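You operate a simulated robot arm through the tools that you are given. There is no shell and no other tool. Be economical: measure what you need, move in short steps, check, and stop when the job is done.

You run a simulated robot arm. Do the job below in one go: nothing can be reset, and whatever is moved stays where it is left.

TASK
Set out a snack: the bun on the spread napkin, and thinned juice.
Fine: Spread the yellow napkin flat, bun on its half by the fridge. Water from the purple jug into the measuring cup to 150 ML, then stir with the mixing spoon till no streaks show. Jug and spoon go back. Spill no more than 8 ml. Drop, topple, chip or break nothing, tools too; pinch, knock, crush or weigh down nobody. Set down upright: jug, mixing spoon.

The check looks at the end state, three seconds after you hand in, the way a careful person would. Anything else that was tipped, shoved, dropped, spilled or broken makes it a failure. Flat cloth is picked up by pressing the open fingertips on it (5 to 10 N) and closing them slowly along it; thin cloth reads only 2 to 8 mm in the jaws.

THE ROBOT
A 7-joint arm with a two-finger parallel gripper, fixed in place. Base frame: the origin is at the foot of the arm, x ahead of it, y to its left, z up; the work surface is at about z = 0.914. Units: m, rad, N and s.
With the tool pointing down near the work surface it reaches from about 0.32 to 0.74 m from the base axis. Its first joint turns from -2.007 to 2.007 rad. Payload 3.91 kg.
Tool frame: the origin (TCP) lies between the finger pads and is the grasp point; the fingertips stand 0.03 m ahead of it; z points along the fingers, y is the line along which they close. The gripper opens to 0.11 m. The fingers are 0.02 m wide and 0.01 m thick; the gripper's body (0.048 by 0.112 m) begins 0.055 m behind the TCP.
Orientation is told as [roll, pitch, yaw] about the base's x, y, z axes, in that order, counted from this pose: with the fingers straight down and closing along the base's y, the tool's x points along the base's -x, its y along +y and its z along -z.

THE INTERFACE
- The arm moves only by the tool send_rows. Its argument "motion" is a list that holds one entry, the list of rows, each a list of 7 numbers: the opening, from 0 (shut) to 1 (fully open), then the shift along the tool's x, y, z in m, then the turn, a rotation vector about the tool's x, y, z in rad. In form: [[[jaw, tx, ty, tz, ax, ay, az], ...]]. A call has 1 to 10 rows; each row is the pose to reach, as a shift and turn from the pose commanded when the call began, along the tool's axes at that moment. A row lasts 0.2 s, in which the tool goes at most 0.05 m and 0.15 rad; a call with a longer step from one row to the next is refused whole, and so is a gripper value outside its range. Where a pose cannot be reached the arm comes as near as it can. A force on the tool above 40 N (or 10 N above the force at the start of the call, whichever is more), or a blocked arm, ends the call early, and 0.2 s more pass. Each finger travels about 0.108 m/s and halts on what it meets, pressing with about 37 N; the grip force reading is that of the motor and also rises with nothing between the fingers. The clock runs only during rows and for 0.2 s after the last one: add rows that repeat a pose to give the fingers time. The reply holds the time, the measured pose of the TCP, the force on the tool along the base axes, the opening and the grip force, in the units named above and with some noise, with the torque about the TCP (base axes, N m) and any sound that the robot's microphone picked up, and new pictures: "views" is both (left out), scene, wrist or none.
- Cameras (640 x 400 px; columns grow to the right, rows downward): "scene" is fixed at [0.2193, -0.4991, 1.6813]; the picture's right is [0.93, -0.38, 0.00], its down [-0.19, -0.47, -0.86] and it looks along [0.32, 0.80, -0.51] (base axes); focal length 327 px, centre (320, 200). "wrist" rides on the gripper at [0.072, 0.017, -0.103] in the tool frame; the picture's right is [-0.23, 0.97, 0.00], its down [-0.76, -0.18, -0.62] and it looks along [-0.61, -0.14, 0.78] (tool axes); focal length 222 px, centre (320, 200). There is no depth. A picture from a camera that has moved, and an enlarged one, comes with that camera's place and axes in the base frame and with its lens.
- slide_trunk(by): slides the trunk up (or, below 0, down) by that many m; the arm rides with it, the base frame stays. It gives what a move gives, with no picture.
- enlarge(camera, box): a new picture of the part [left, top, right, bottom] of that camera's present view, enlarged. The clock stands still meanwhile.
- finish_job(): hands the job in; it is judged then, once.

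Work in short steps. Places have to be worked out from the pictures, the camera data and where the tool is seen: move nearer, look again, correct. Check each grasp and each placing, and mend what went wrong. You have 120 turns and 200 pictures in all, those below and enlarged ones among them. Open the gripper and draw the arm clear of the work before you hand the job in, unless the task says otherwise; then end with one line.

The tools are called after "Emit:" by a JSON object that holds its "op" and its "data". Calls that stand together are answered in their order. send_rows: Moves the arm, as the interface text tells. Its arguments: {"type":"object","properties":{"motion":{"type":"array","items":{"type":"array","items":{"type":"array","items":{"type":"number"}}}},"views":{"type":"string","enum":["both","scene","wrist","none"]}},"required":["motion"]} The other tools are called the same way: slide_trunk (by) slides the trunk up or down; enlarge (camera, box) takes an enlarged picture of a part of a camera's view; finish_job () hands the job in.

At the start:

```text
time_s: 0.0
position: [0.3932, 0.3761, 1.3372]
ee_rot: [0.0, 0.0, 0.0]
wrist_force: [-0.1, -0.4, 0.1]
torque: [-0.03, 0.01, 0.0]
gripper_width: 0.1099
grasp_force: 0.1
trunk travel left (down, up): [-0.875, 0.115]
```

scene: 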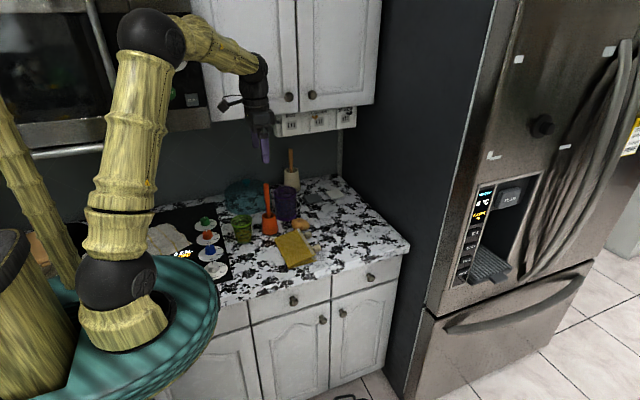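
wrist: 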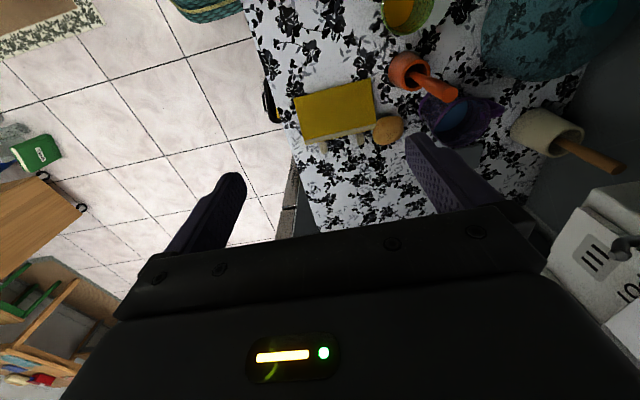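

I'll begin by enlarging the worktop in both cameras to identify the objects.

Emit:
{"op": "enlarge", "data": {"camera": "scene", "box": [200, 140, 360, 280]}}

Emit:
{"op": "enlarge", "data": {"camera": "wrist", "box": [250, 0, 640, 240]}}

```text
2.86 times, centred on (280, 210) of scene
camera zoom: at [0.2193, -0.4991, 1.6813], right [0.93, -0.38, 0.0], down [-0.19, -0.47, -0.86], along [0.32, 0.8, -0.51], focal length 934 px, centre (434, 171)
```

zoom: 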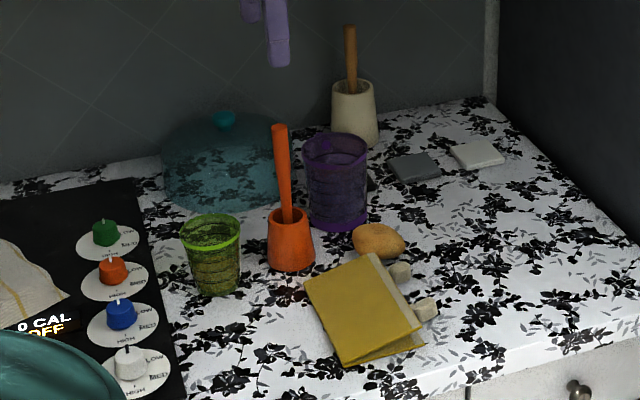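

```text
1.64 times, centred on (445, 120) of wrist
camera zoom: at [0.3209, 0.3916, 1.4408], right [0.23, 0.97, 0.0], down [0.76, -0.18, 0.62], along [0.61, -0.14, -0.78], focal length 364 px, centre (115, 331)
```

zoom: 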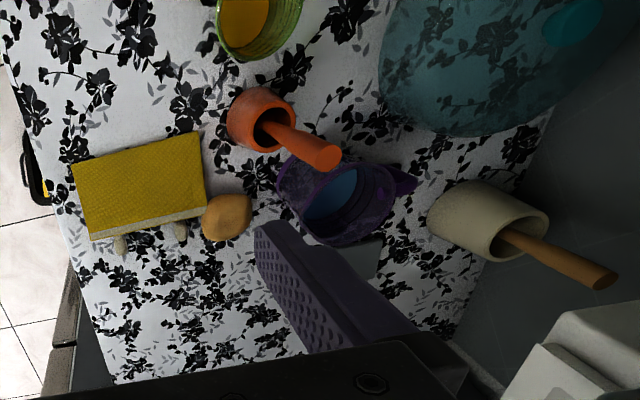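

The yellow napkin seems folded, with two beige lumps at its edge. I'll move the wrist camera nearer, staying clear of the spoon handles, to see it better.

Emit:
{"op": "send_rows", "data": {"motion": [[[1, 0.016, 0.015, 0.03, 0, 0, 0], [1, 0.032, 0.03, 0.06, 0, 0, 0], [1, 0.048, 0.045, 0.09, 0, 0, 0], [1, 0.064, 0.06, 0.12, 0, 0, 0], [1, 0.08, 0.075, 0.15, 0, 0, 0], [1, 0.097, 0.09, 0.18, 0, 0, 0], [1, 0.097, 0.09, 0.18, 0, 0, 0]]], "views": "both"}}

```text
time_s: 1.6
position: [0.2955, 0.4645, 1.1572]
ee_rot: [0.001, 0.0, -0.001]
wrist_force: [0.6, -0.9, -0.4]
torque: [0.0, 0.01, 0.01]
gripper_width: 0.1101
grasp_force: 0.0
trunk travel left (down, up): [-0.875, 0.115]
camera wrist: at [0.2235, 0.4803, 1.2605], right [0.23, 0.97, 0.0], down [0.76, -0.18, 0.62], along [0.61, -0.14, -0.78], focal length 222 px, centre (320, 200)
```

scene: 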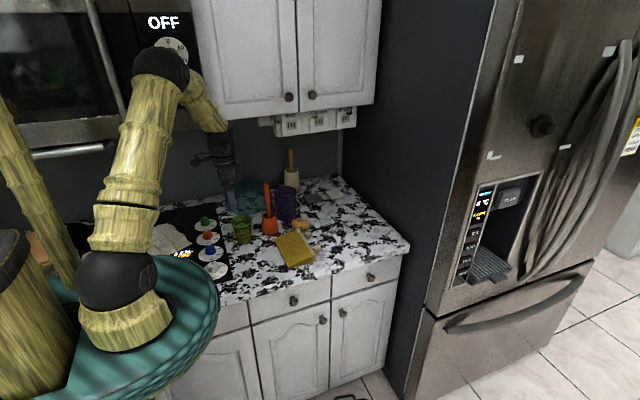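
wrist: 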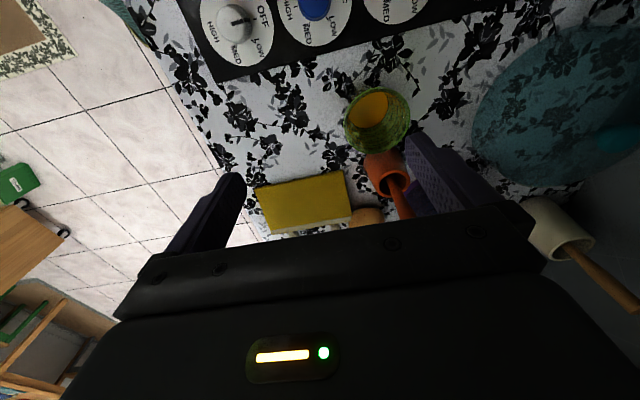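

The gripper hides the interesting edge, so I shift over towards the napkin, still above spoon height.

Emit:
{"op": "send_rows", "data": {"motion": [[[1, -0.03, -0.02, 0, 0, 0, 0], [1, -0.06, -0.04, 0, 0, 0, 0], [1, -0.09, -0.06, 0, 0, 0, 0], [1, -0.12, -0.075, 0.0, 0, 0, 0], [1, -0.12, -0.075, 0.0, 0, 0, 0]]], "views": "none"}}

Emit:
{"op": "enlarge", "data": {"camera": "wrist", "box": [200, 40, 520, 240]}}

Emit:
{"op": "enlarge", "data": {"camera": "scene", "box": [265, 215, 325, 275]}}

```text
time_s: 2.8
position: [0.4163, 0.3907, 1.1575]
ee_rot: [0.0, -0.001, 0.001]
wrist_force: [-0.5, -0.1, -0.4]
torque: [0.02, -0.01, -0.03]
gripper_width: 0.1099
grasp_force: 0.1
trunk travel left (down, up): [-0.875, 0.115]
```

```text
2.00 times, centred on (360, 140) of wrist
camera zoom: at [0.3432, 0.4059, 1.2604], right [0.23, 0.97, 0.0], down [0.76, -0.18, 0.62], along [0.61, -0.14, -0.78], focal length 444 px, centre (240, 320)
```

zoom: 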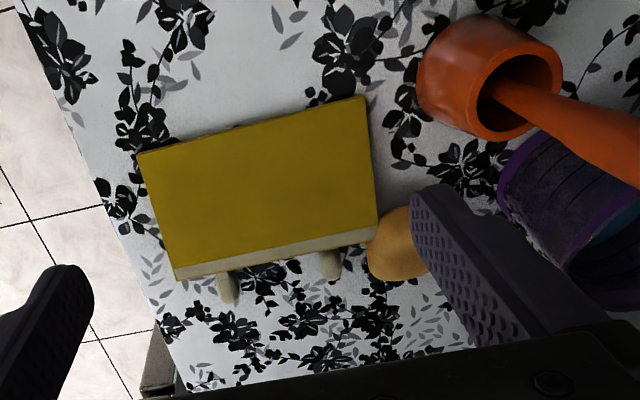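

```text
6.67 times, centred on (295, 245) of scene
camera zoom: at [0.2193, -0.4991, 1.6813], right [0.93, -0.38, 0.0], down [-0.19, -0.47, -0.86], along [0.32, 0.8, -0.51], focal length 2180 px, centre (487, -100)
```

zoom: 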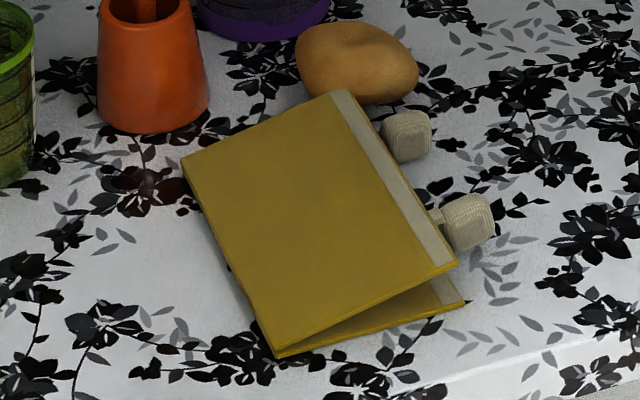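

The fold is on the -x side, free edges at +x (towards the fridge), with two knobby things poking out. I need a look into the opening, so I turn the wrist camera to view it from the front.

Emit:
{"op": "send_rows", "data": {"motion": [[[1, -0.015, -0.014, 0.005, 0, 0, -0.14], [1, -0.03, -0.028, 0.01, 0, 0, -0.28], [1, -0.045, -0.042, 0.015, 0, 0, -0.42], [1, -0.06, -0.056, 0.02, 0, 0, -0.56], [1, -0.075, -0.07, 0.03, 0, 0, -0.7], [1, -0.09, -0.084, 0.04, 0, 0, -0.84], [1, -0.105, -0.1, 0.05, 0, 0, -0.98], [1, -0.12, -0.115, 0.06, 0, 0, -1.12], [1, -0.135, -0.13, 0.07, 0, 0, -1.26], [1, -0.15, -0.14, 0.08, 0, 0, -1.4]]], "views": "wrist"}}

```text
time_s: 5.0
position: [0.5661, 0.2503, 1.0769]
ee_rot: [0.001, 0.0, 1.402]
wrist_force: [-0.1, 0.1, 0.3]
torque: [-0.01, -0.01, -0.03]
gripper_width: 0.11
grasp_force: 0.1
trunk travel left (down, up): [-0.875, 0.115]
camera wrist: at [0.5381, 0.1811, 1.18], right [-0.92, 0.39, 0.0], down [0.3, 0.72, 0.62], along [0.24, 0.58, -0.78], focal length 222 px, centre (320, 200)
```

wrist: 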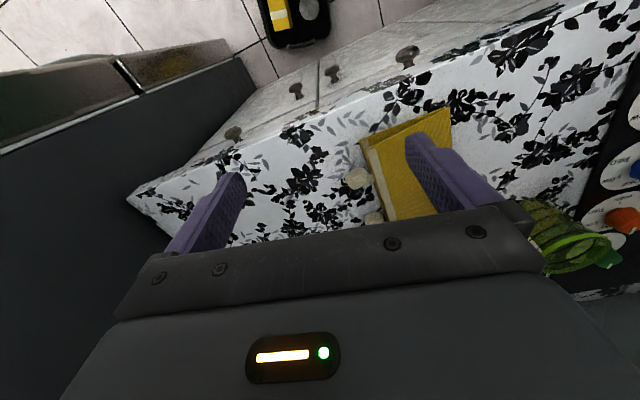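

Emit:
{"op": "enlarge", "data": {"camera": "wrist", "box": [320, 100, 480, 230]}}

```text
3.08 times, centred on (400, 165) of wrist
camera zoom: at [0.5381, 0.1811, 1.18], right [-0.92, 0.39, 0.0], down [0.3, 0.72, 0.62], along [0.24, 0.58, -0.78], focal length 684 px, centre (74, 308)
```

zoom: 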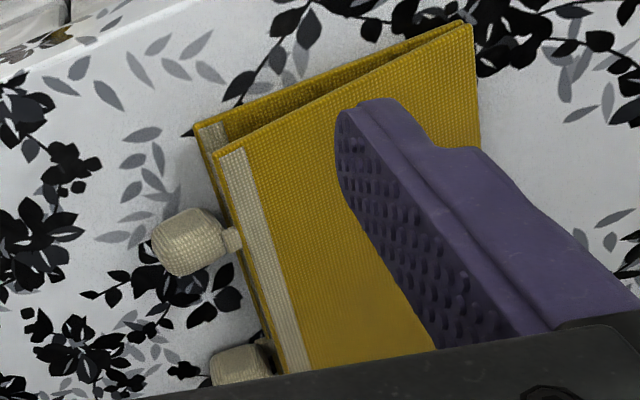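

The tassel-like knobs might belong to either layer. I move closer to see which layer they hang from.

Emit:
{"op": "send_rows", "data": {"motion": [[[1, -0.027, 0.019, 0.028, 0, 0, 0], [1, -0.0535, 0.0375, 0.057, 0, 0, 0], [1, -0.0535, 0.0375, 0.057, 0, 0, 0]]], "views": "none"}}

Emit:
{"op": "enlarge", "data": {"camera": "wrist", "box": [220, 80, 440, 220]}}

```text
time_s: 5.8
position: [0.5373, 0.3105, 1.0196]
ee_rot: [0.002, 0.001, 1.401]
wrist_force: [0.7, 0.5, 0.1]
torque: [0.01, 0.0, -0.01]
gripper_width: 0.1101
grasp_force: 0.1
trunk travel left (down, up): [-0.875, 0.115]
```

```text
2.86 times, centred on (330, 150) of wrist
camera zoom: at [0.51, 0.2409, 1.1239], right [-0.92, 0.39, 0.0], down [0.3, 0.72, 0.62], along [0.24, 0.57, -0.78], focal length 635 px, centre (291, 343)
```

zoom: 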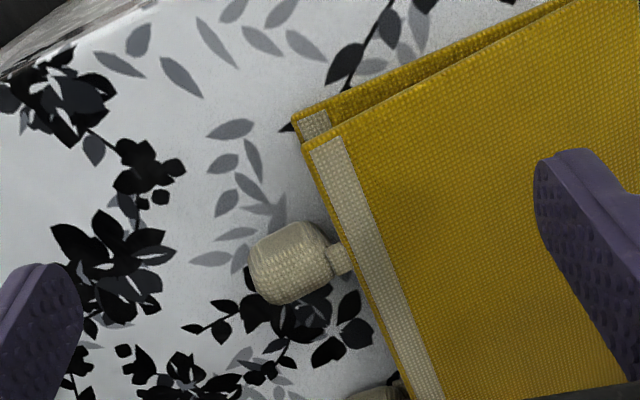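

The knobs share the hem's weave and meet the flap edge, so they look like tassels on the napkin. From the pictures, the folded napkin spans x 0.434–0.533, y 0.306–0.477 and the front tassel is near (0.56, 0.348). I'll turn back to yaw 0 above that tassel with the jaws half open.

Emit:
{"op": "send_rows", "data": {"motion": [[[0.9, -0.004, -0.002, 0, 0, 0, 0.14], [0.8, -0.008, -0.003, 0, 0, 0, 0.28], [0.7, -0.012, -0.005, 0, 0, 0, 0.42], [0.6, -0.016, -0.006, 0, 0, 0, 0.56], [0.5, -0.02, -0.008, 0, 0, 0, 0.7], [0.5, -0.025, -0.01, 0, 0, 0, 0.84], [0.5, -0.029, -0.011, 0, 0, 0, 0.98], [0.5, -0.033, -0.013, 0, 0, 0, 1.12], [0.5, -0.037, -0.015, 0, 0, 0, 1.26], [0.5, -0.0413, -0.0163, 0, 0, 0, 1.401]]], "views": "none"}}

Emit:
{"op": "enlarge", "data": {"camera": "wrist", "box": [180, 40, 500, 240]}}

Emit:
{"op": "enlarge", "data": {"camera": "scene", "box": [265, 205, 335, 275]}}

```text
time_s: 8.0
position: [0.561, 0.3483, 1.0197]
ee_rot: [0.0, -0.001, -0.002]
wrist_force: [-1.0, 0.2, 0.0]
torque: [0.01, 0.0, -0.05]
gripper_width: 0.0549
grasp_force: 0.1
trunk travel left (down, up): [-0.875, 0.115]
```

```text
2.00 times, centred on (340, 140) of wrist
camera zoom: at [0.4888, 0.3645, 1.1227], right [0.23, 0.97, 0.0], down [0.76, -0.18, 0.62], along [0.61, -0.14, -0.78], focal length 444 px, centre (280, 320)
```

zoom: 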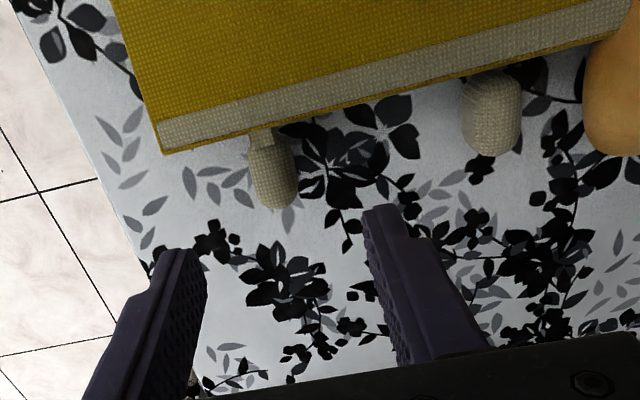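

```text
5.71 times, centred on (300, 240) of scene
camera zoom: at [0.2193, -0.4991, 1.6813], right [0.93, -0.38, 0.0], down [-0.19, -0.47, -0.86], along [0.32, 0.8, -0.51], focal length 1869 px, centre (434, -29)
```

zoom: 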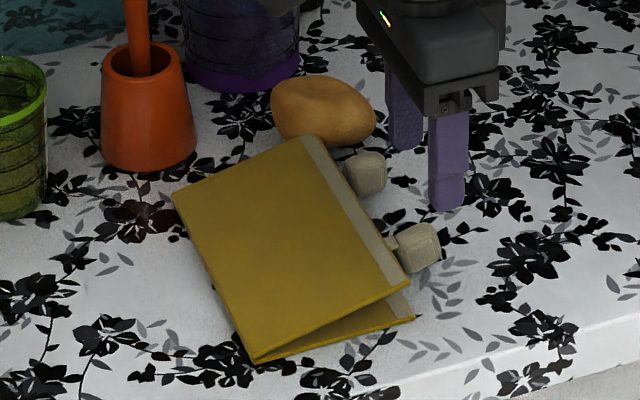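

In the wrist view the tassel neck overlaps the top flap's edge, so the tassels belong to the top layer. I descend around the front tassel at (0.560, 0.345), then close.

Emit:
{"op": "send_rows", "data": {"motion": [[[0.5, 0.001, -0.003, 0.025, 0, 0, 0], [0.5, 0.001, -0.003, 0.05, 0, 0, 0], [0.5, 0.001, -0.003, 0.068, 0, 0, 0], [0.4, 0.001, -0.003, 0.068, 0, 0, 0], [0.3, 0.001, -0.003, 0.068, 0, 0, 0], [0.2, 0.001, -0.003, 0.068, 0, 0, 0], [0.1, 0.001, -0.003, 0.068, 0, 0, 0], [0.1, 0.001, -0.003, 0.068, 0, 0, 0]]], "views": "none"}}

Emit:
{"op": "enlarge", "data": {"camera": "scene", "box": [265, 205, 335, 275]}}

```text
time_s: 9.8
position: [0.5613, 0.3442, 0.9513]
ee_rot: [0.0, 0.002, -0.001]
wrist_force: [0.4, -0.5, 0.6]
torque: [-0.05, 0.0, -0.02]
gripper_width: 0.017
grasp_force: 36.6
trunk travel left (down, up): [-0.875, 0.115]
```

```text
5.71 times, centred on (300, 240) of scene
camera zoom: at [0.2193, -0.4991, 1.6813], right [0.93, -0.38, 0.0], down [-0.19, -0.47, -0.86], along [0.32, 0.8, -0.51], focal length 1869 px, centre (434, -29)
```

zoom: 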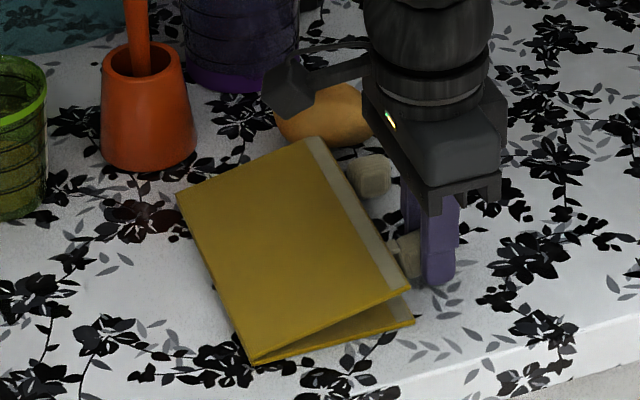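

Tassel is held (17 mm). I lift along an arc about the fold and look.

Emit:
{"op": "send_rows", "data": {"motion": [[[0.1, 0.003, 0, -0.013, 0, 0, 0], [0.1, 0.0065, 0, -0.026, 0, 0, 0], [0.1, 0.014, 0, -0.041, 0, 0, 0], [0.1, 0.022, 0, -0.0556, 0, 0, 0], [0.1, 0.033, 0, -0.068, 0, 0, 0], [0.1, 0.0445, 0, -0.08, 0, 0, 0]]], "views": "wrist"}}

Emit:
{"op": "enlarge", "data": {"camera": "scene", "box": [255, 195, 335, 275]}}

```text
time_s: 11.2
position: [0.5154, 0.3442, 1.0328]
ee_rot: [0.001, 0.0, -0.001]
wrist_force: [-0.8, 0.8, -0.4]
torque: [0.02, -0.05, -0.04]
gripper_width: 0.0169
grasp_force: 37.1
trunk travel left (down, up): [-0.875, 0.115]
camera wrist: at [0.4431, 0.3597, 1.1359], right [0.23, 0.97, 0.0], down [0.76, -0.18, 0.62], along [0.61, -0.14, -0.78], focal length 222 px, centre (320, 200)
```

wrist: 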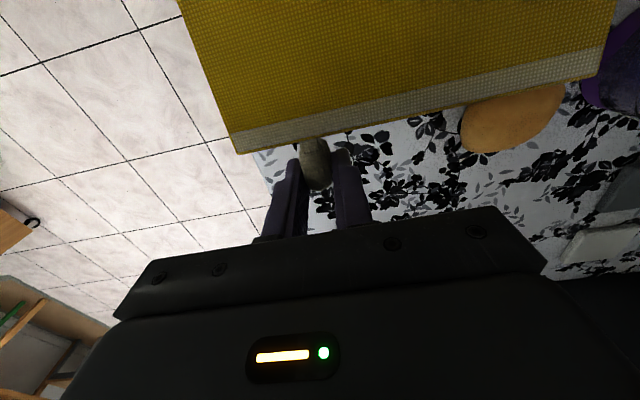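

```text
5.00 times, centred on (295, 235) of scene
camera zoom: at [0.2193, -0.4991, 1.6813], right [0.93, -0.38, 0.0], down [-0.19, -0.47, -0.86], along [0.32, 0.8, -0.51], focal length 1635 px, centre (445, 25)
```

zoom: 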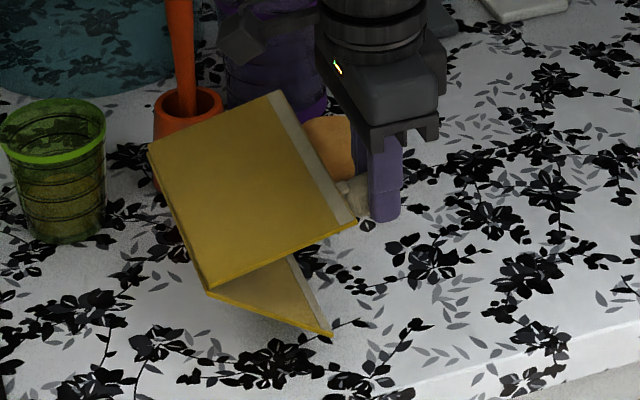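

The flap is stiff and turned rigidly with my jaws, so the fold itself rose and the lower half now hangs from it. I can use that: lift until the lower half hangs free, then lay it out towards -x. Lifting further and looking.

Emit:
{"op": "send_rows", "data": {"motion": [[[0.1, 0, 0, -0.02, 0, 0, 0], [0.1, 0, 0, -0.04, 0, 0, 0], [0.1, 0, 0, -0.06, 0, 0, 0], [0.1, 0, 0, -0.08, 0, 0, 0], [0.1, 0, 0, -0.08, 0, 0, 0], [0.1, 0, 0, -0.08, 0, 0, 0]]], "views": "none"}}

Emit:
{"op": "enlarge", "data": {"camera": "scene", "box": [225, 165, 345, 275]}}

```text
time_s: 12.6
position: [0.515, 0.3453, 1.111]
ee_rot: [-0.001, 0.001, 0.0]
wrist_force: [0.0, 0.0, 0.2]
torque: [-0.06, -0.03, 0.01]
gripper_width: 0.0168
grasp_force: 37.1
trunk travel left (down, up): [-0.875, 0.115]
```

```text
3.64 times, centred on (285, 220) of scene
camera zoom: at [0.2193, -0.4991, 1.6813], right [0.93, -0.38, 0.0], down [-0.19, -0.47, -0.86], along [0.32, 0.8, -0.51], focal length 1189 px, centre (447, 127)
```

zoom: 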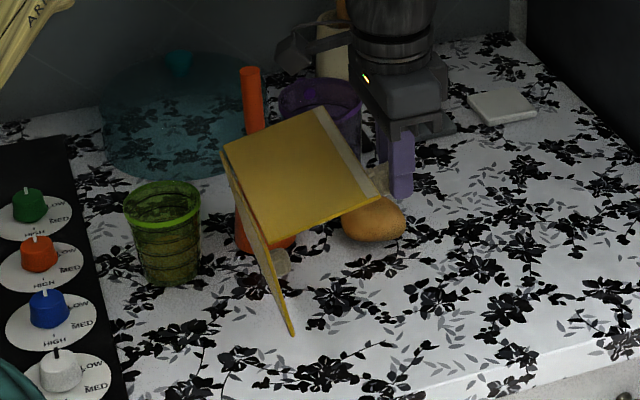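

The lower half now hangs vertically from the fold (fold about x 0.382, z 1.088), with the second tassel at its lower edge. I shift 5 cm to -x and lower until its edge is nearly at the worktop.

Emit:
{"op": "send_rows", "data": {"motion": [[[0.1, 0.012, 0, 0, 0, 0, 0], [0.1, 0.024, 0, 0, 0, 0, 0], [0.1, 0.036, 0, 0, 0, 0, 0], [0.1, 0.048, 0, 0.0, 0, 0, 0], [0.1, 0.05, 0, 0.01, 0, 0, 0], [0.1, 0.05, 0, 0.02, 0, 0, 0], [0.1, 0.05, 0, 0.03, 0, 0, 0], [0.1, 0.05, 0, 0.03, 0, 0, 0], [0.1, 0.05, 0, 0.03, 0, 0, 0]]], "views": "none"}}

Emit:
{"op": "enlarge", "data": {"camera": "scene", "box": [225, 165, 345, 275]}}

```text
time_s: 14.6
position: [0.464, 0.3453, 1.0816]
ee_rot: [-0.001, -0.002, 0.0]
wrist_force: [-0.7, -0.3, 0.2]
torque: [0.02, -0.02, 0.08]
gripper_width: 0.0173
grasp_force: 37.0
trunk travel left (down, up): [-0.875, 0.115]
```

```text
3.64 times, centred on (285, 220) of scene
camera zoom: at [0.2193, -0.4991, 1.6813], right [0.93, -0.38, 0.0], down [-0.19, -0.47, -0.86], along [0.32, 0.8, -0.51], focal length 1189 px, centre (447, 127)
```

zoom: 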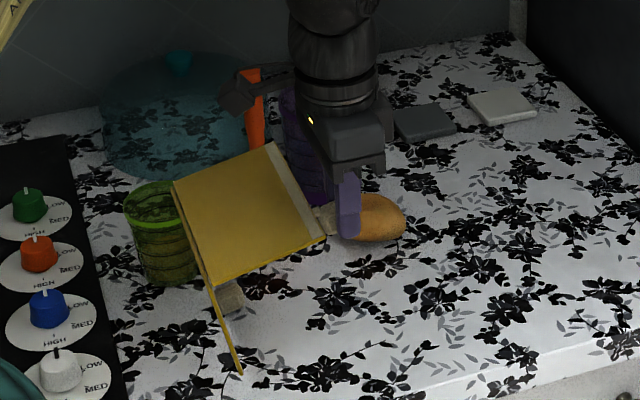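

The lower half hangs nearly vertical, leaning slightly the wrong way (its foot about 1.5 cm to +x). A brisk +x move while lowering should make the foot trail to -x and lie down that way; if it fails I simply lift and retry.

Emit:
{"op": "send_rows", "data": {"motion": [[[0.1, -0.047, 0, 0.012, 0, 0, 0], [0.1, -0.074, 0, 0.045, 0, 0, 0], [0.1, -0.086, 0, 0.085, 0, 0, 0], [0.1, -0.09, 0, 0.11, 0, 0, 0], [0.1, -0.09, 0, 0.11, 0, 0, 0]]], "views": "none"}}

Emit:
{"op": "enlarge", "data": {"camera": "scene", "box": [225, 165, 345, 275]}}

```text
time_s: 15.8
position: [0.5552, 0.3473, 0.9707]
ee_rot: [0.001, 0.0, 0.0]
wrist_force: [-1.1, 0.3, -0.5]
torque: [0.01, 0.01, 0.01]
gripper_width: 0.017
grasp_force: 36.9
trunk travel left (down, up): [-0.875, 0.115]
```

```text
3.64 times, centred on (285, 220) of scene
camera zoom: at [0.2193, -0.4991, 1.6813], right [0.93, -0.38, 0.0], down [-0.19, -0.47, -0.86], along [0.32, 0.8, -0.51], focal length 1189 px, centre (447, 127)
```

zoom: 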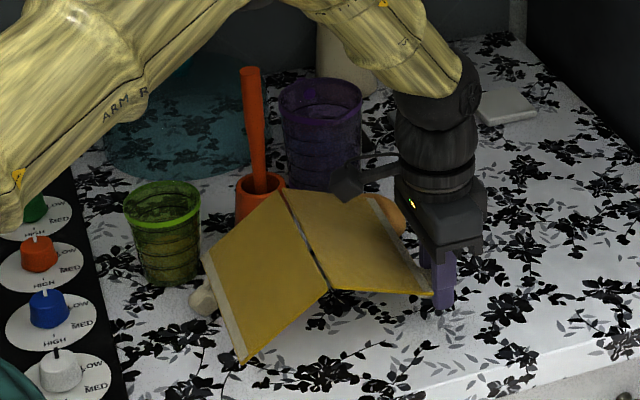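

The napkin opened as hoped. Lowering the rest of the way, then opening the jaws.

Emit:
{"op": "send_rows", "data": {"motion": [[[0.1, -0.002, 0, 0.01, 0, 0, 0], [0.1, -0.004, 0, 0.019, 0, 0, 0], [0.1, -0.004, 0, 0.019, 0, 0, 0], [0.25, -0.004, 0, 0.019, 0, 0, 0], [0.4, -0.004, 0, 0.019, 0, 0, 0], [0.4, -0.004, 0, 0.019, 0, 0, 0], [0.4, -0.004, 0, 0.019, 0, 0, 0]]], "views": "none"}}

Emit:
{"op": "enlarge", "data": {"camera": "scene", "box": [245, 195, 335, 275]}}

```text
time_s: 17.4
position: [0.559, 0.3453, 0.953]
ee_rot: [0.0, 0.0, 0.0]
wrist_force: [0.2, 1.1, 0.1]
torque: [0.01, -0.01, -0.01]
gripper_width: 0.044
grasp_force: 0.0
trunk travel left (down, up): [-0.875, 0.115]
```

```text
5.00 times, centred on (290, 235) of scene
camera zoom: at [0.2193, -0.4991, 1.6813], right [0.93, -0.38, 0.0], down [-0.19, -0.47, -0.86], along [0.32, 0.8, -0.51], focal length 1635 px, centre (470, 25)
```

zoom: 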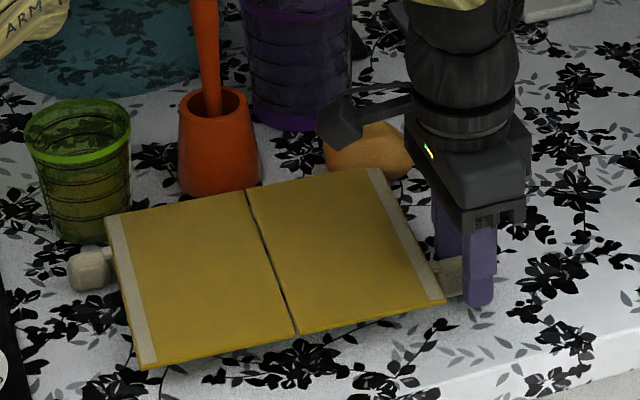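

Napkin lies flat, one half each side of x≈0.43. Now I rise and look at the bun.

Emit:
{"op": "send_rows", "data": {"motion": [[[0.4, 0, 0, -0.04, 0, 0, 0], [0.4, 0, 0, -0.08, 0, 0, 0], [0.7, 0.0, 0.02, -0.11, 0, 0, 0], [1, 0.015, 0.06, -0.12, 0, 0, 0], [1, 0.03, 0.09, -0.12, 0, 0, 0], [1, 0.03, 0.09, -0.12, 0, 0, 0]]], "views": "wrist"}}

Emit:
{"op": "enlarge", "data": {"camera": "scene", "box": [215, 165, 345, 275]}}

```text
time_s: 18.8
position: [0.5277, 0.4344, 1.074]
ee_rot: [0.001, 0.0, 0.0]
wrist_force: [-0.2, 0.5, 0.0]
torque: [0.01, 0.0, 0.01]
gripper_width: 0.1098
grasp_force: 0.1
trunk travel left (down, up): [-0.875, 0.115]
camera wrist: at [0.457, 0.45, 1.178], right [0.23, 0.97, 0.0], down [0.76, -0.18, 0.62], along [0.61, -0.14, -0.78], focal length 222 px, centre (320, 200)
```

wrist: 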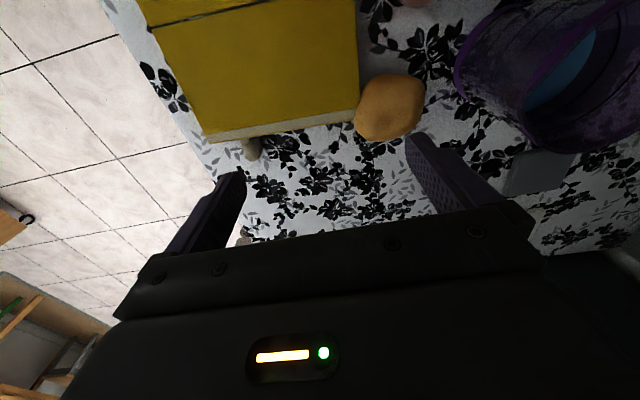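

```text
3.64 times, centred on (280, 220) of scene
camera zoom: at [0.2193, -0.4991, 1.6813], right [0.93, -0.38, 0.0], down [-0.19, -0.47, -0.86], along [0.32, 0.8, -0.51], focal length 1189 px, centre (466, 127)
```

zoom: 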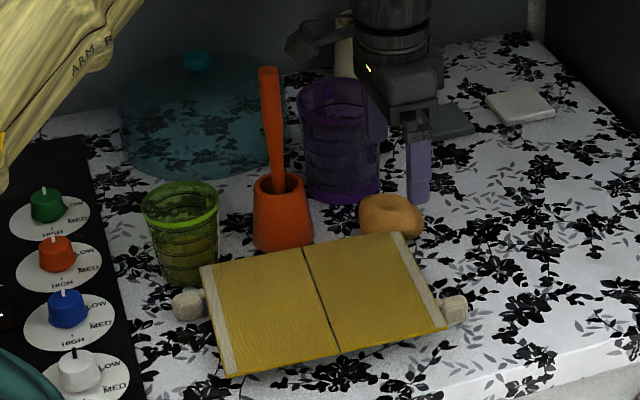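

Bun spans about x 0.515–0.577, y 0.470–0.543. I turn the jaws to close along x, above it.

Emit:
{"op": "send_rows", "data": {"motion": [[[1, 0, 0, 0, 0, 0, -0.15], [1, 0, 0, 0, 0, 0, -0.3], [1, 0, 0, 0, 0, 0, -0.45], [1, 0, 0, 0, 0, 0, -0.6], [1, 0, 0, 0, 0, 0, -0.75], [1, 0, 0, 0, 0, 0, -0.9], [1, 0, 0, 0, 0, 0, -1.05], [1, 0, 0, 0, 0, 0, -1.2], [1, 0, 0, 0, 0, 0, -1.35], [1, 0, 0, 0, 0, 0, -1.5]]], "views": "none"}}

Emit:
{"op": "send_rows", "data": {"motion": [[[1, -0.035, -0.01, 0.01, 0, 0, -0.07], [1, -0.073, -0.018, 0.02, 0, 0, -0.07], [1, -0.073, -0.018, 0.03, 0, 0, -0.07], [1, -0.073, -0.018, 0.03, 0, 0, -0.07]]], "views": "wrist"}}

Emit:
{"op": "enlarge", "data": {"camera": "scene", "box": [245, 165, 345, 255]}}

```text
time_s: 21.0
position: [0.5301, 0.4323, 1.0733]
ee_rot: [0.0, 0.0, 1.5]
wrist_force: [-0.6, 0.1, 0.0]
torque: [0.05, 0.0, 0.02]
gripper_width: 0.1099
grasp_force: 0.2
trunk travel left (down, up): [-0.875, 0.115]
```

```text
time_s: 22.0
position: [0.5492, 0.5029, 1.0431]
ee_rot: [0.001, 0.001, 1.571]
wrist_force: [0.9, -0.4, -0.1]
torque: [-0.03, 0.02, 0.01]
gripper_width: 0.11
grasp_force: 0.0
out of reach, approached as far as the arm can: row 2, 3, 4
trunk travel left (down, up): [-0.875, 0.115]
camera wrist: at [0.5326, 0.4297, 1.1467], right [-0.97, 0.23, 0.0], down [0.18, 0.76, 0.62], along [0.14, 0.61, -0.78], focal length 222 px, centre (320, 200)
```

wrist: 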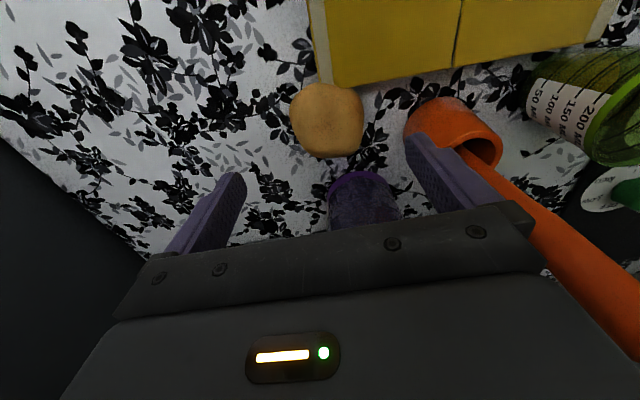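

```text
4.44 times, centred on (295, 210) of scene
camera zoom: at [0.2193, -0.4991, 1.6813], right [0.93, -0.38, 0.0], down [-0.19, -0.47, -0.86], along [0.32, 0.8, -0.51], focal length 1453 px, centre (431, 156)
```

zoom: 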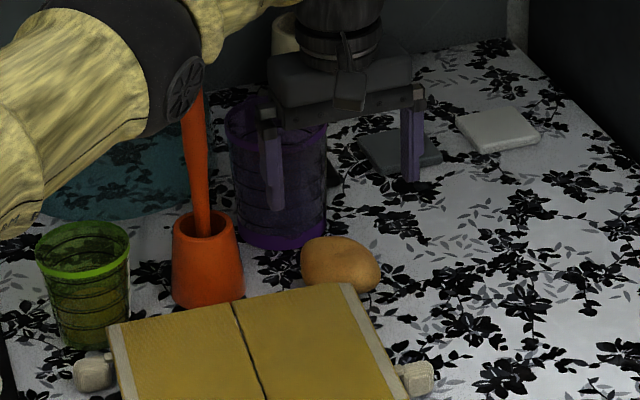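

The TCP is over the bun at the edge of reach, and the arm's elbow passes near the orange spoon in the picture, so I lower partway only and check.

Emit:
{"op": "send_rows", "data": {"motion": [[[1, 0.004, 0.004, 0.015, 0, 0, 0], [1, 0.004, 0.004, 0.03, 0, 0, 0], [1, 0.004, 0.004, 0.045, 0, 0, 0]]], "views": "scene"}}

Emit:
{"op": "enlarge", "data": {"camera": "wrist", "box": [160, 40, 640, 340]}}

```text
time_s: 22.8
position: [0.5446, 0.4992, 0.9969]
ee_rot: [0.001, -0.001, 1.569]
wrist_force: [-0.2, 0.3, 0.5]
torque: [-0.02, 0.02, 0.05]
gripper_width: 0.11
grasp_force: 0.1
trunk travel left (down, up): [-0.875, 0.115]
```

scene: 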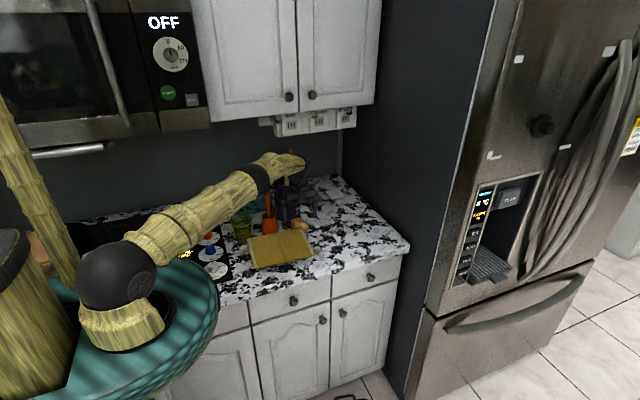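

```text
1.33 times, centred on (400, 190) of wrist
camera zoom: at [0.5283, 0.4245, 1.1016], right [-0.97, 0.23, 0.0], down [0.18, 0.76, 0.62], along [0.14, 0.61, -0.78], focal length 296 px, centre (213, 213)
```

zoom: 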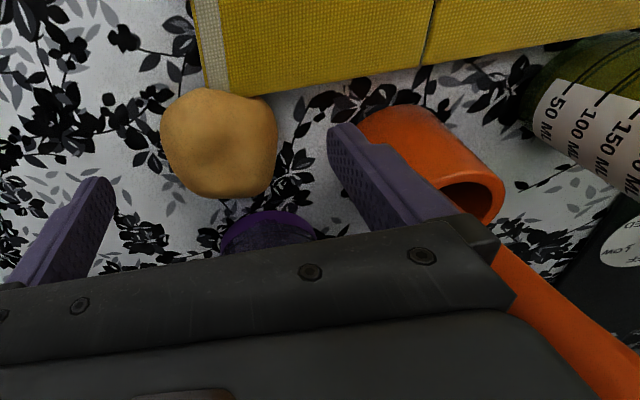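

Clear: the arm's line passes about 12 cm from the spoon. Bun centre is (0.542, 0.504); I lower the rest and close gently.

Emit:
{"op": "send_rows", "data": {"motion": [[[1, -0.004, 0.002, 0.02, 0, 0, 0], [1, -0.004, 0.002, 0.04, 0, 0, 0], [1, -0.004, 0.002, 0.047, 0, 0, 0], [0.8, -0.004, 0.002, 0.047, 0, 0, 0], [0.65, -0.004, 0.002, 0.047, 0, 0, 0], [0.55, -0.004, 0.002, 0.047, 0, 0, 0], [0.48, -0.004, 0.002, 0.047, 0, 0, 0], [0.48, -0.004, 0.002, 0.047, 0, 0, 0]]], "views": "wrist"}}

```text
time_s: 24.6
position: [0.5391, 0.4999, 0.9523]
ee_rot: [0.0, -0.001, 1.568]
wrist_force: [1.6, -0.9, 1.4]
torque: [-0.01, -0.04, 0.0]
gripper_width: 0.0685
grasp_force: 36.7
out of reach, approached as far as the arm can: row 2, 3, 4, 5, 6, 7, 8
trunk travel left (down, up): [-0.875, 0.115]
camera wrist: at [0.5228, 0.4255, 1.0564], right [-0.97, 0.23, 0.0], down [0.18, 0.76, 0.62], along [0.14, 0.61, -0.78], focal length 222 px, centre (320, 200)
```

wrist: 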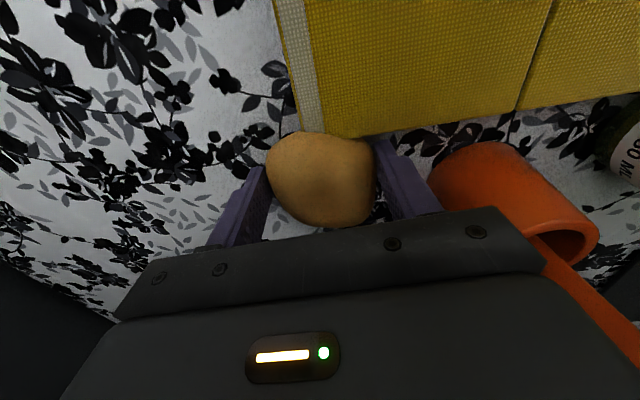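

Bun gripped (68 mm). Lift and carry it over the middle of the fridge-side half, about (0.483, 0.39).

Emit:
{"op": "send_rows", "data": {"motion": [[[0.48, 0, 0, -0.025, 0, 0, 0], [0.48, 0, 0, -0.05, 0, 0, 0], [0.48, 0.025, 0.012, -0.06, 0, 0, 0], [0.48, 0.055, 0.027, -0.06, 0, 0, 0], [0.48, 0.085, 0.042, -0.06, 0, 0, 0], [0.48, 0.11, 0.055, -0.06, 0, 0, 0], [0.48, 0.11, 0.055, -0.06, 0, 0, 0]]], "views": "wrist"}}

Emit:
{"op": "enlarge", "data": {"camera": "scene", "box": [235, 175, 335, 275]}}

```text
time_s: 26.2
position: [0.4838, 0.39, 1.0103]
ee_rot: [-0.001, 0.001, 1.57]
wrist_force: [-0.6, 0.4, -0.8]
torque: [-0.04, 0.04, -0.01]
gripper_width: 0.0683
grasp_force: 36.6
trunk travel left (down, up): [-0.875, 0.115]
camera wrist: at [0.4668, 0.3166, 1.1148], right [-0.97, 0.23, 0.0], down [0.18, 0.76, 0.62], along [0.14, 0.61, -0.78], focal length 222 px, centre (320, 200)
```

wrist: 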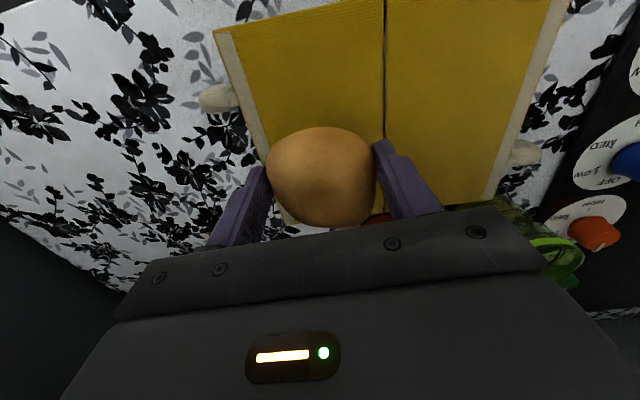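

```text
4.00 times, centred on (285, 225) of scene
camera zoom: at [0.2193, -0.4991, 1.6813], right [0.93, -0.38, 0.0], down [-0.19, -0.47, -0.86], along [0.32, 0.8, -0.51], focal length 1308 px, centre (460, 100)
```

zoom: 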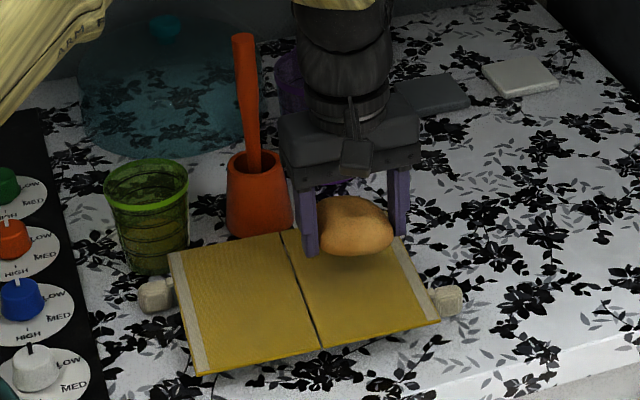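

Bun is centred over that half (x 0.424–0.533, y 0.309–0.48). Lower by 5.3 cm and release.

Emit:
{"op": "send_rows", "data": {"motion": [[[0.48, 0, 0.003, 0.02, 0, 0, 0], [0.48, 0, 0.003, 0.04, 0, 0, 0], [0.48, 0, 0.003, 0.052, 0, 0, 0], [0.48, 0, 0.003, 0.053, 0, 0, 0], [0.62, 0, 0.003, 0.053, 0, 0, 0], [0.75, 0, 0.003, 0.053, 0, 0, 0], [0.9, 0, 0.003, 0.053, 0, 0, 0], [0.9, 0, 0.003, 0.03, 0, 0, 0], [0.9, 0, 0.003, -0.01, 0, 0, 0], [0.9, 0, 0.003, -0.05, 0, 0, 0]]], "views": "wrist"}}

Emit:
{"op": "enlarge", "data": {"camera": "scene", "box": [215, 165, 335, 275]}}

```text
time_s: 27.0
position: [0.4812, 0.392, 0.9749]
ee_rot: [-0.008, -0.008, 1.568]
wrist_force: [-6.4, -6.8, 25.7]
torque: [-0.47, 0.42, 0.06]
gripper_width: 0.0681
grasp_force: 36.9
trunk travel left (down, up): [-0.875, 0.115]
stopped in row 3: the force on the tool passed its limit at 86 N (the readings are from after the stop); the commanded pose is now the measured one
camera wrist: at [0.4644, 0.3166, 1.0775], right [-0.97, 0.23, -0.01], down [0.17, 0.76, 0.63], along [0.15, 0.61, -0.78], focal length 222 px, centre (320, 200)
```

wrist: 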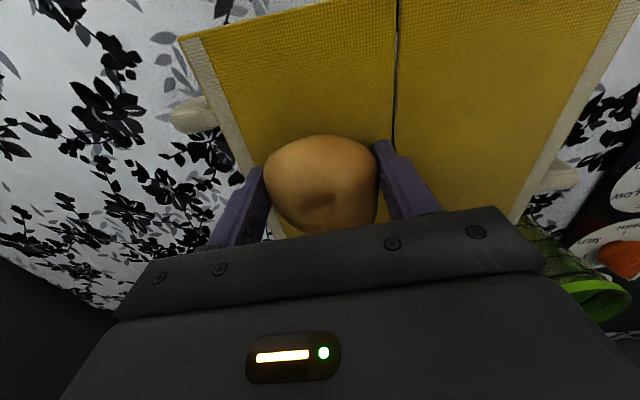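

```text
3.64 times, centred on (275, 220) of scene
camera zoom: at [0.2193, -0.4991, 1.6813], right [0.93, -0.38, 0.0], down [-0.19, -0.47, -0.86], along [0.32, 0.8, -0.51], focal length 1189 px, centre (484, 127)
```

zoom: 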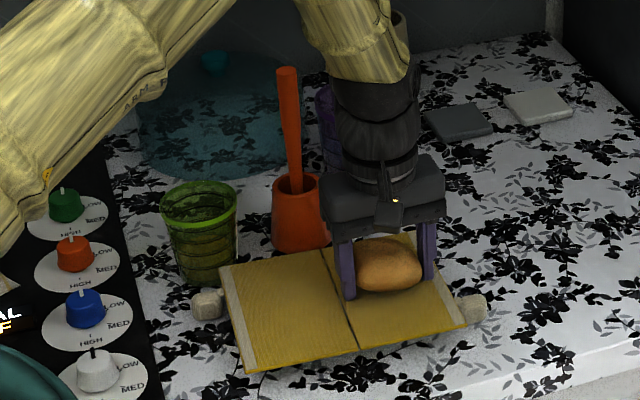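

Contact came about 2 cm early at 86 N, so something under the napkin, or its shape, holds it up. I lift the bun off and look at the napkin's edge closely.

Emit:
{"op": "send_rows", "data": {"motion": [[[0.48, 0, 0, -0.01, 0, 0, 0], [0.48, 0, 0, -0.03, 0, 0, 0], [0.48, 0, 0, -0.03, 0, 0, 0]]], "views": "none"}}

Emit:
{"op": "enlarge", "data": {"camera": "scene", "box": [255, 225, 319, 265]}}

```text
time_s: 27.8
position: [0.4851, 0.3897, 0.9998]
ee_rot: [-0.006, -0.006, 1.569]
wrist_force: [0.1, 0.0, -0.3]
torque: [-0.01, 0.0, -0.03]
gripper_width: 0.0679
grasp_force: 36.8
trunk travel left (down, up): [-0.875, 0.115]
```

```text
10.00 times, centred on (287, 245) of scene
camera zoom: at [0.2193, -0.4991, 1.6813], right [0.93, -0.38, 0.0], down [-0.19, -0.47, -0.86], along [0.32, 0.8, -0.51], focal length 3270 px, centre (650, -250)
```

zoom: 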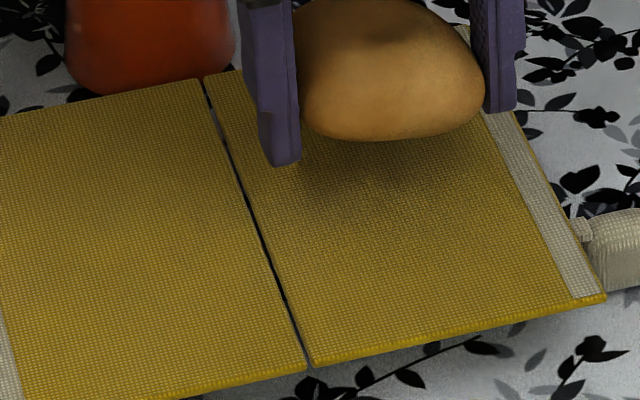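

The evidence suggests the napkin is lying outer face up on its tassels, about 2 cm off the worktop. I'll put the bun back where it was for now and inspect the napkin. First raise and move back over the old spot.

Emit:
{"op": "send_rows", "data": {"motion": [[[0.48, 0, 0, -0.015, 0, 0, 0], [0.48, -0.025, -0.012, -0.02, 0, 0, 0], [0.48, -0.055, -0.027, -0.02, 0, 0, 0], [0.48, -0.085, -0.042, -0.01, 0, 0, 0], [0.48, -0.11, -0.055, 0, 0, 0, 0], [0.48, -0.11, -0.055, 0.02, 0, 0, 0], [0.48, -0.11, -0.055, 0.035, 0, 0, 0]]], "views": "none"}}

Emit:
{"op": "send_rows", "data": {"motion": [[[0.48, 0, 0, 0.006, 0, 0, 0], [0.48, 0, 0, 0.011, 0, 0, 0], [0.48, 0, 0, 0.011, 0, 0, 0]]], "views": "wrist"}}

```text
time_s: 29.4
position: [0.5383, 0.501, 0.9658]
ee_rot: [-0.007, -0.005, 1.569]
wrist_force: [0.4, -0.6, -1.2]
torque: [0.02, 0.02, -0.03]
gripper_width: 0.0679
grasp_force: 37.2
trunk travel left (down, up): [-0.875, 0.115]
```

```text
time_s: 30.2
position: [0.5387, 0.501, 0.9558]
ee_rot: [-0.007, -0.007, 1.57]
wrist_force: [0.4, 0.1, -0.3]
torque: [-0.01, -0.01, 0.04]
gripper_width: 0.0676
grasp_force: 37.3
trunk travel left (down, up): [-0.875, 0.115]
camera wrist: at [0.5218, 0.4277, 1.0587], right [-0.97, 0.23, -0.01], down [0.18, 0.76, 0.63], along [0.15, 0.61, -0.78], focal length 222 px, centre (320, 200)
```

wrist: 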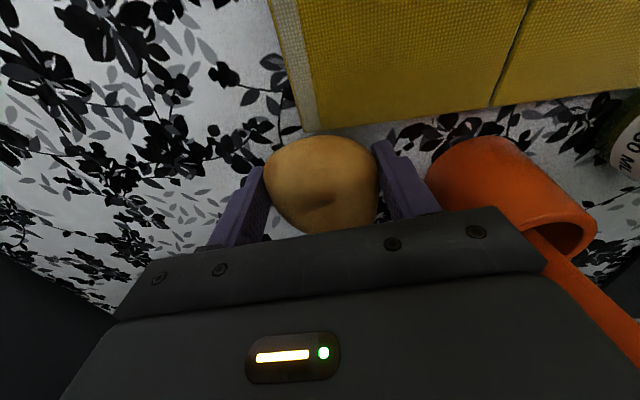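

Emit:
{"op": "send_rows", "data": {"motion": [[[0.48, 0, 0, 0.003, 0, 0, 0], [0.48, 0, 0, 0.003, 0, 0, 0], [0.65, 0, 0, 0.003, 0, 0, 0], [0.8, 0, 0, 0.003, 0, 0, 0], [0.95, 0, 0, 0.003, 0, 0, 0], [0.95, 0, 0, -0.03, 0, 0, 0], [0.95, 0.01, 0, -0.07, 0, 0, 0], [0.95, 0.05, 0, -0.09, 0, 0, 0], [0.95, 0.09, 0.01, -0.1, 0, 0, 0], [0.95, 0.13, 0.03, -0.1, 0, 0, 0]]], "views": "none"}}

Emit:
{"op": "enlarge", "data": {"camera": "scene", "box": [239, 210, 319, 260]}}

```text
time_s: 32.4
position: [0.507, 0.3688, 1.0574]
ee_rot: [-0.009, -0.009, 1.569]
wrist_force: [0.9, 0.0, -0.7]
torque: [0.04, 0.0, 0.01]
gripper_width: 0.1044
grasp_force: 0.1
trunk travel left (down, up): [-0.875, 0.115]
```

```text
8.00 times, centred on (279, 235) of scene
camera zoom: at [0.2193, -0.4991, 1.6813], right [0.93, -0.38, 0.0], down [-0.19, -0.47, -0.86], along [0.32, 0.8, -0.51], focal length 2616 px, centre (648, -80)
```

zoom: 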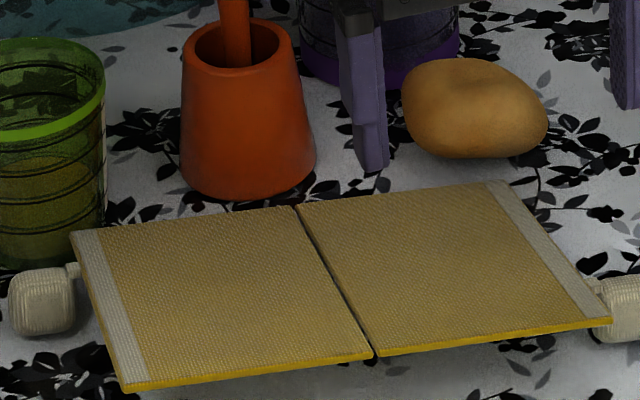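

Confirmed: the plate stands on its tassels, so it is spread upside down and must be flipped. I plan to hold the +x tassel, hang it, and lay it the other way round; for tool clearance I first try turning to yaw π.

Emit:
{"op": "send_rows", "data": {"motion": [[[0.9, 0, 0, -0.01, 0, 0, -0.15], [0.8, 0, 0, -0.02, 0, 0, -0.3], [0.7, 0, 0, -0.03, 0, 0, -0.45], [0.6, 0, 0, -0.03, 0, 0, -0.6], [0.5, 0, 0, -0.03, 0, 0, -0.75], [0.5, 0, 0, -0.03, 0, 0, -0.9], [0.5, 0, 0, -0.03, 0, 0, -1.05], [0.5, 0, 0, -0.03, 0, 0, -1.2], [0.5, 0, 0, -0.03, 0, 0, -1.35], [0.5, 0, 0, -0.03, 0, 0, -1.5]]], "views": "scene"}}

```text
time_s: 34.6
position: [0.5071, 0.3713, 1.0854]
ee_rot: [-0.007, 0.007, 3.072]
wrist_force: [0.3, -0.2, -0.5]
torque: [-0.02, -0.02, 0.0]
gripper_width: 0.0549
grasp_force: 0.1
trunk travel left (down, up): [-0.875, 0.115]
```

scene: 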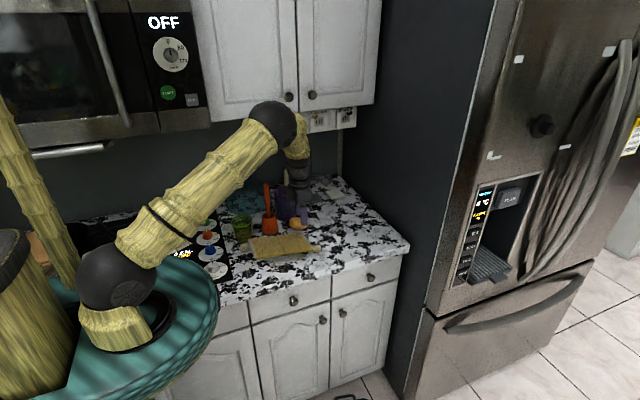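

Yaw π works. Before gripping I test in free air whether the arm can pitch to about 85° (fingers toward +x) over the napkin.

Emit:
{"op": "send_rows", "data": {"motion": [[[0.5, -0.01, 0.003, -0.01, 0, 0.14, 0], [0.5, -0.02, 0.006, -0.02, 0, 0.28, 0], [0.5, -0.03, 0.009, -0.03, 0, 0.42, 0], [0.5, -0.04, 0.012, -0.04, 0, 0.56, 0], [0.5, -0.05, 0.015, -0.04, 0, 0.7, 0], [0.5, -0.06, 0.018, -0.04, 0, 0.84, 0], [0.5, -0.07, 0.021, -0.04, 0, 0.98, 0], [0.5, -0.08, 0.024, -0.03, 0, 1.12, 0], [0.5, -0.087, 0.026, -0.02, 0, 1.26, 0], [0.5, -0.087, 0.026, -0.01, 0, 1.4, 0]]], "views": "scene"}}

```text
time_s: 36.8
position: [0.4194, 0.351, 1.0952]
ee_rot: [-0.043, 1.41, 3.027]
wrist_force: [0.3, 0.5, 0.1]
torque: [0.01, 0.02, 0.01]
gripper_width: 0.0552
grasp_force: 0.0
trunk travel left (down, up): [-0.875, 0.115]
```

scene: 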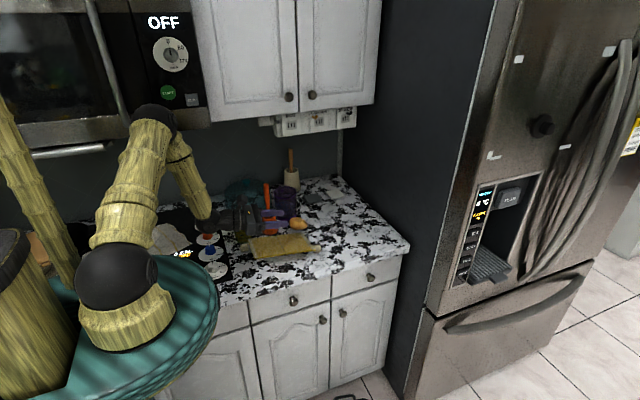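

Works. Testing a bit more pitch (to ~1.8 rad) at the same place.

Emit:
{"op": "send_rows", "data": {"motion": [[[0.5, 0, 0, 0, 0, 0.13, 0], [0.5, 0, 0, 0, 0, 0.26, 0], [0.5, 0, 0, 0, 0, 0.4, 0], [0.5, 0, 0, 0, 0, 0.4, 0]]], "views": "scene"}}

```text
time_s: 37.8
position: [0.4181, 0.3511, 1.0949]
ee_rot: [-3.107, 1.333, -0.04]
wrist_force: [-0.6, 1.3, 1.0]
torque: [-0.02, -0.02, -0.03]
gripper_width: 0.0547
grasp_force: 0.1
trunk travel left (down, up): [-0.875, 0.115]
```

scene: 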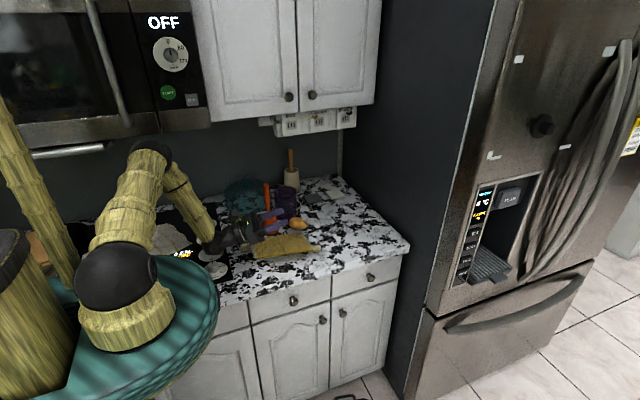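

Pitch 1.8 rad is reachable too. Now unwind and go to the front tassel.

Emit:
{"op": "send_rows", "data": {"motion": [[[0.5, 0.01, 0, 0, 0, -0.14, 0], [0.5, 0.02, 0, 0.005, 0, -0.28, 0], [0.5, 0.02, 0, 0.02, 0, -0.42, 0], [0.5, 0.02, 0, 0.03, 0, -0.56, 0], [0.5, 0.02, 0, 0.04, 0, -0.7, 0], [0.5, 0.02, 0, 0.05, 0, -0.84, 0], [0.5, 0.02, 0, 0.06, 0, -0.98, 0], [0.5, 0.02, 0, 0.08, 0, -1.12, 0], [0.5, 0.02, 0, 0.09, 0, -1.26, 0], [0.5, 0.02, 0, 0.1, 0, -1.4, 0]]], "views": "none"}}

```text
time_s: 40.0
position: [0.5121, 0.3425, 1.1364]
ee_rot: [-0.01, 0.403, 3.063]
wrist_force: [0.1, -0.2, 0.1]
torque: [0.01, -0.02, -0.03]
gripper_width: 0.0553
grasp_force: 0.0
trunk travel left (down, up): [-0.875, 0.115]
```

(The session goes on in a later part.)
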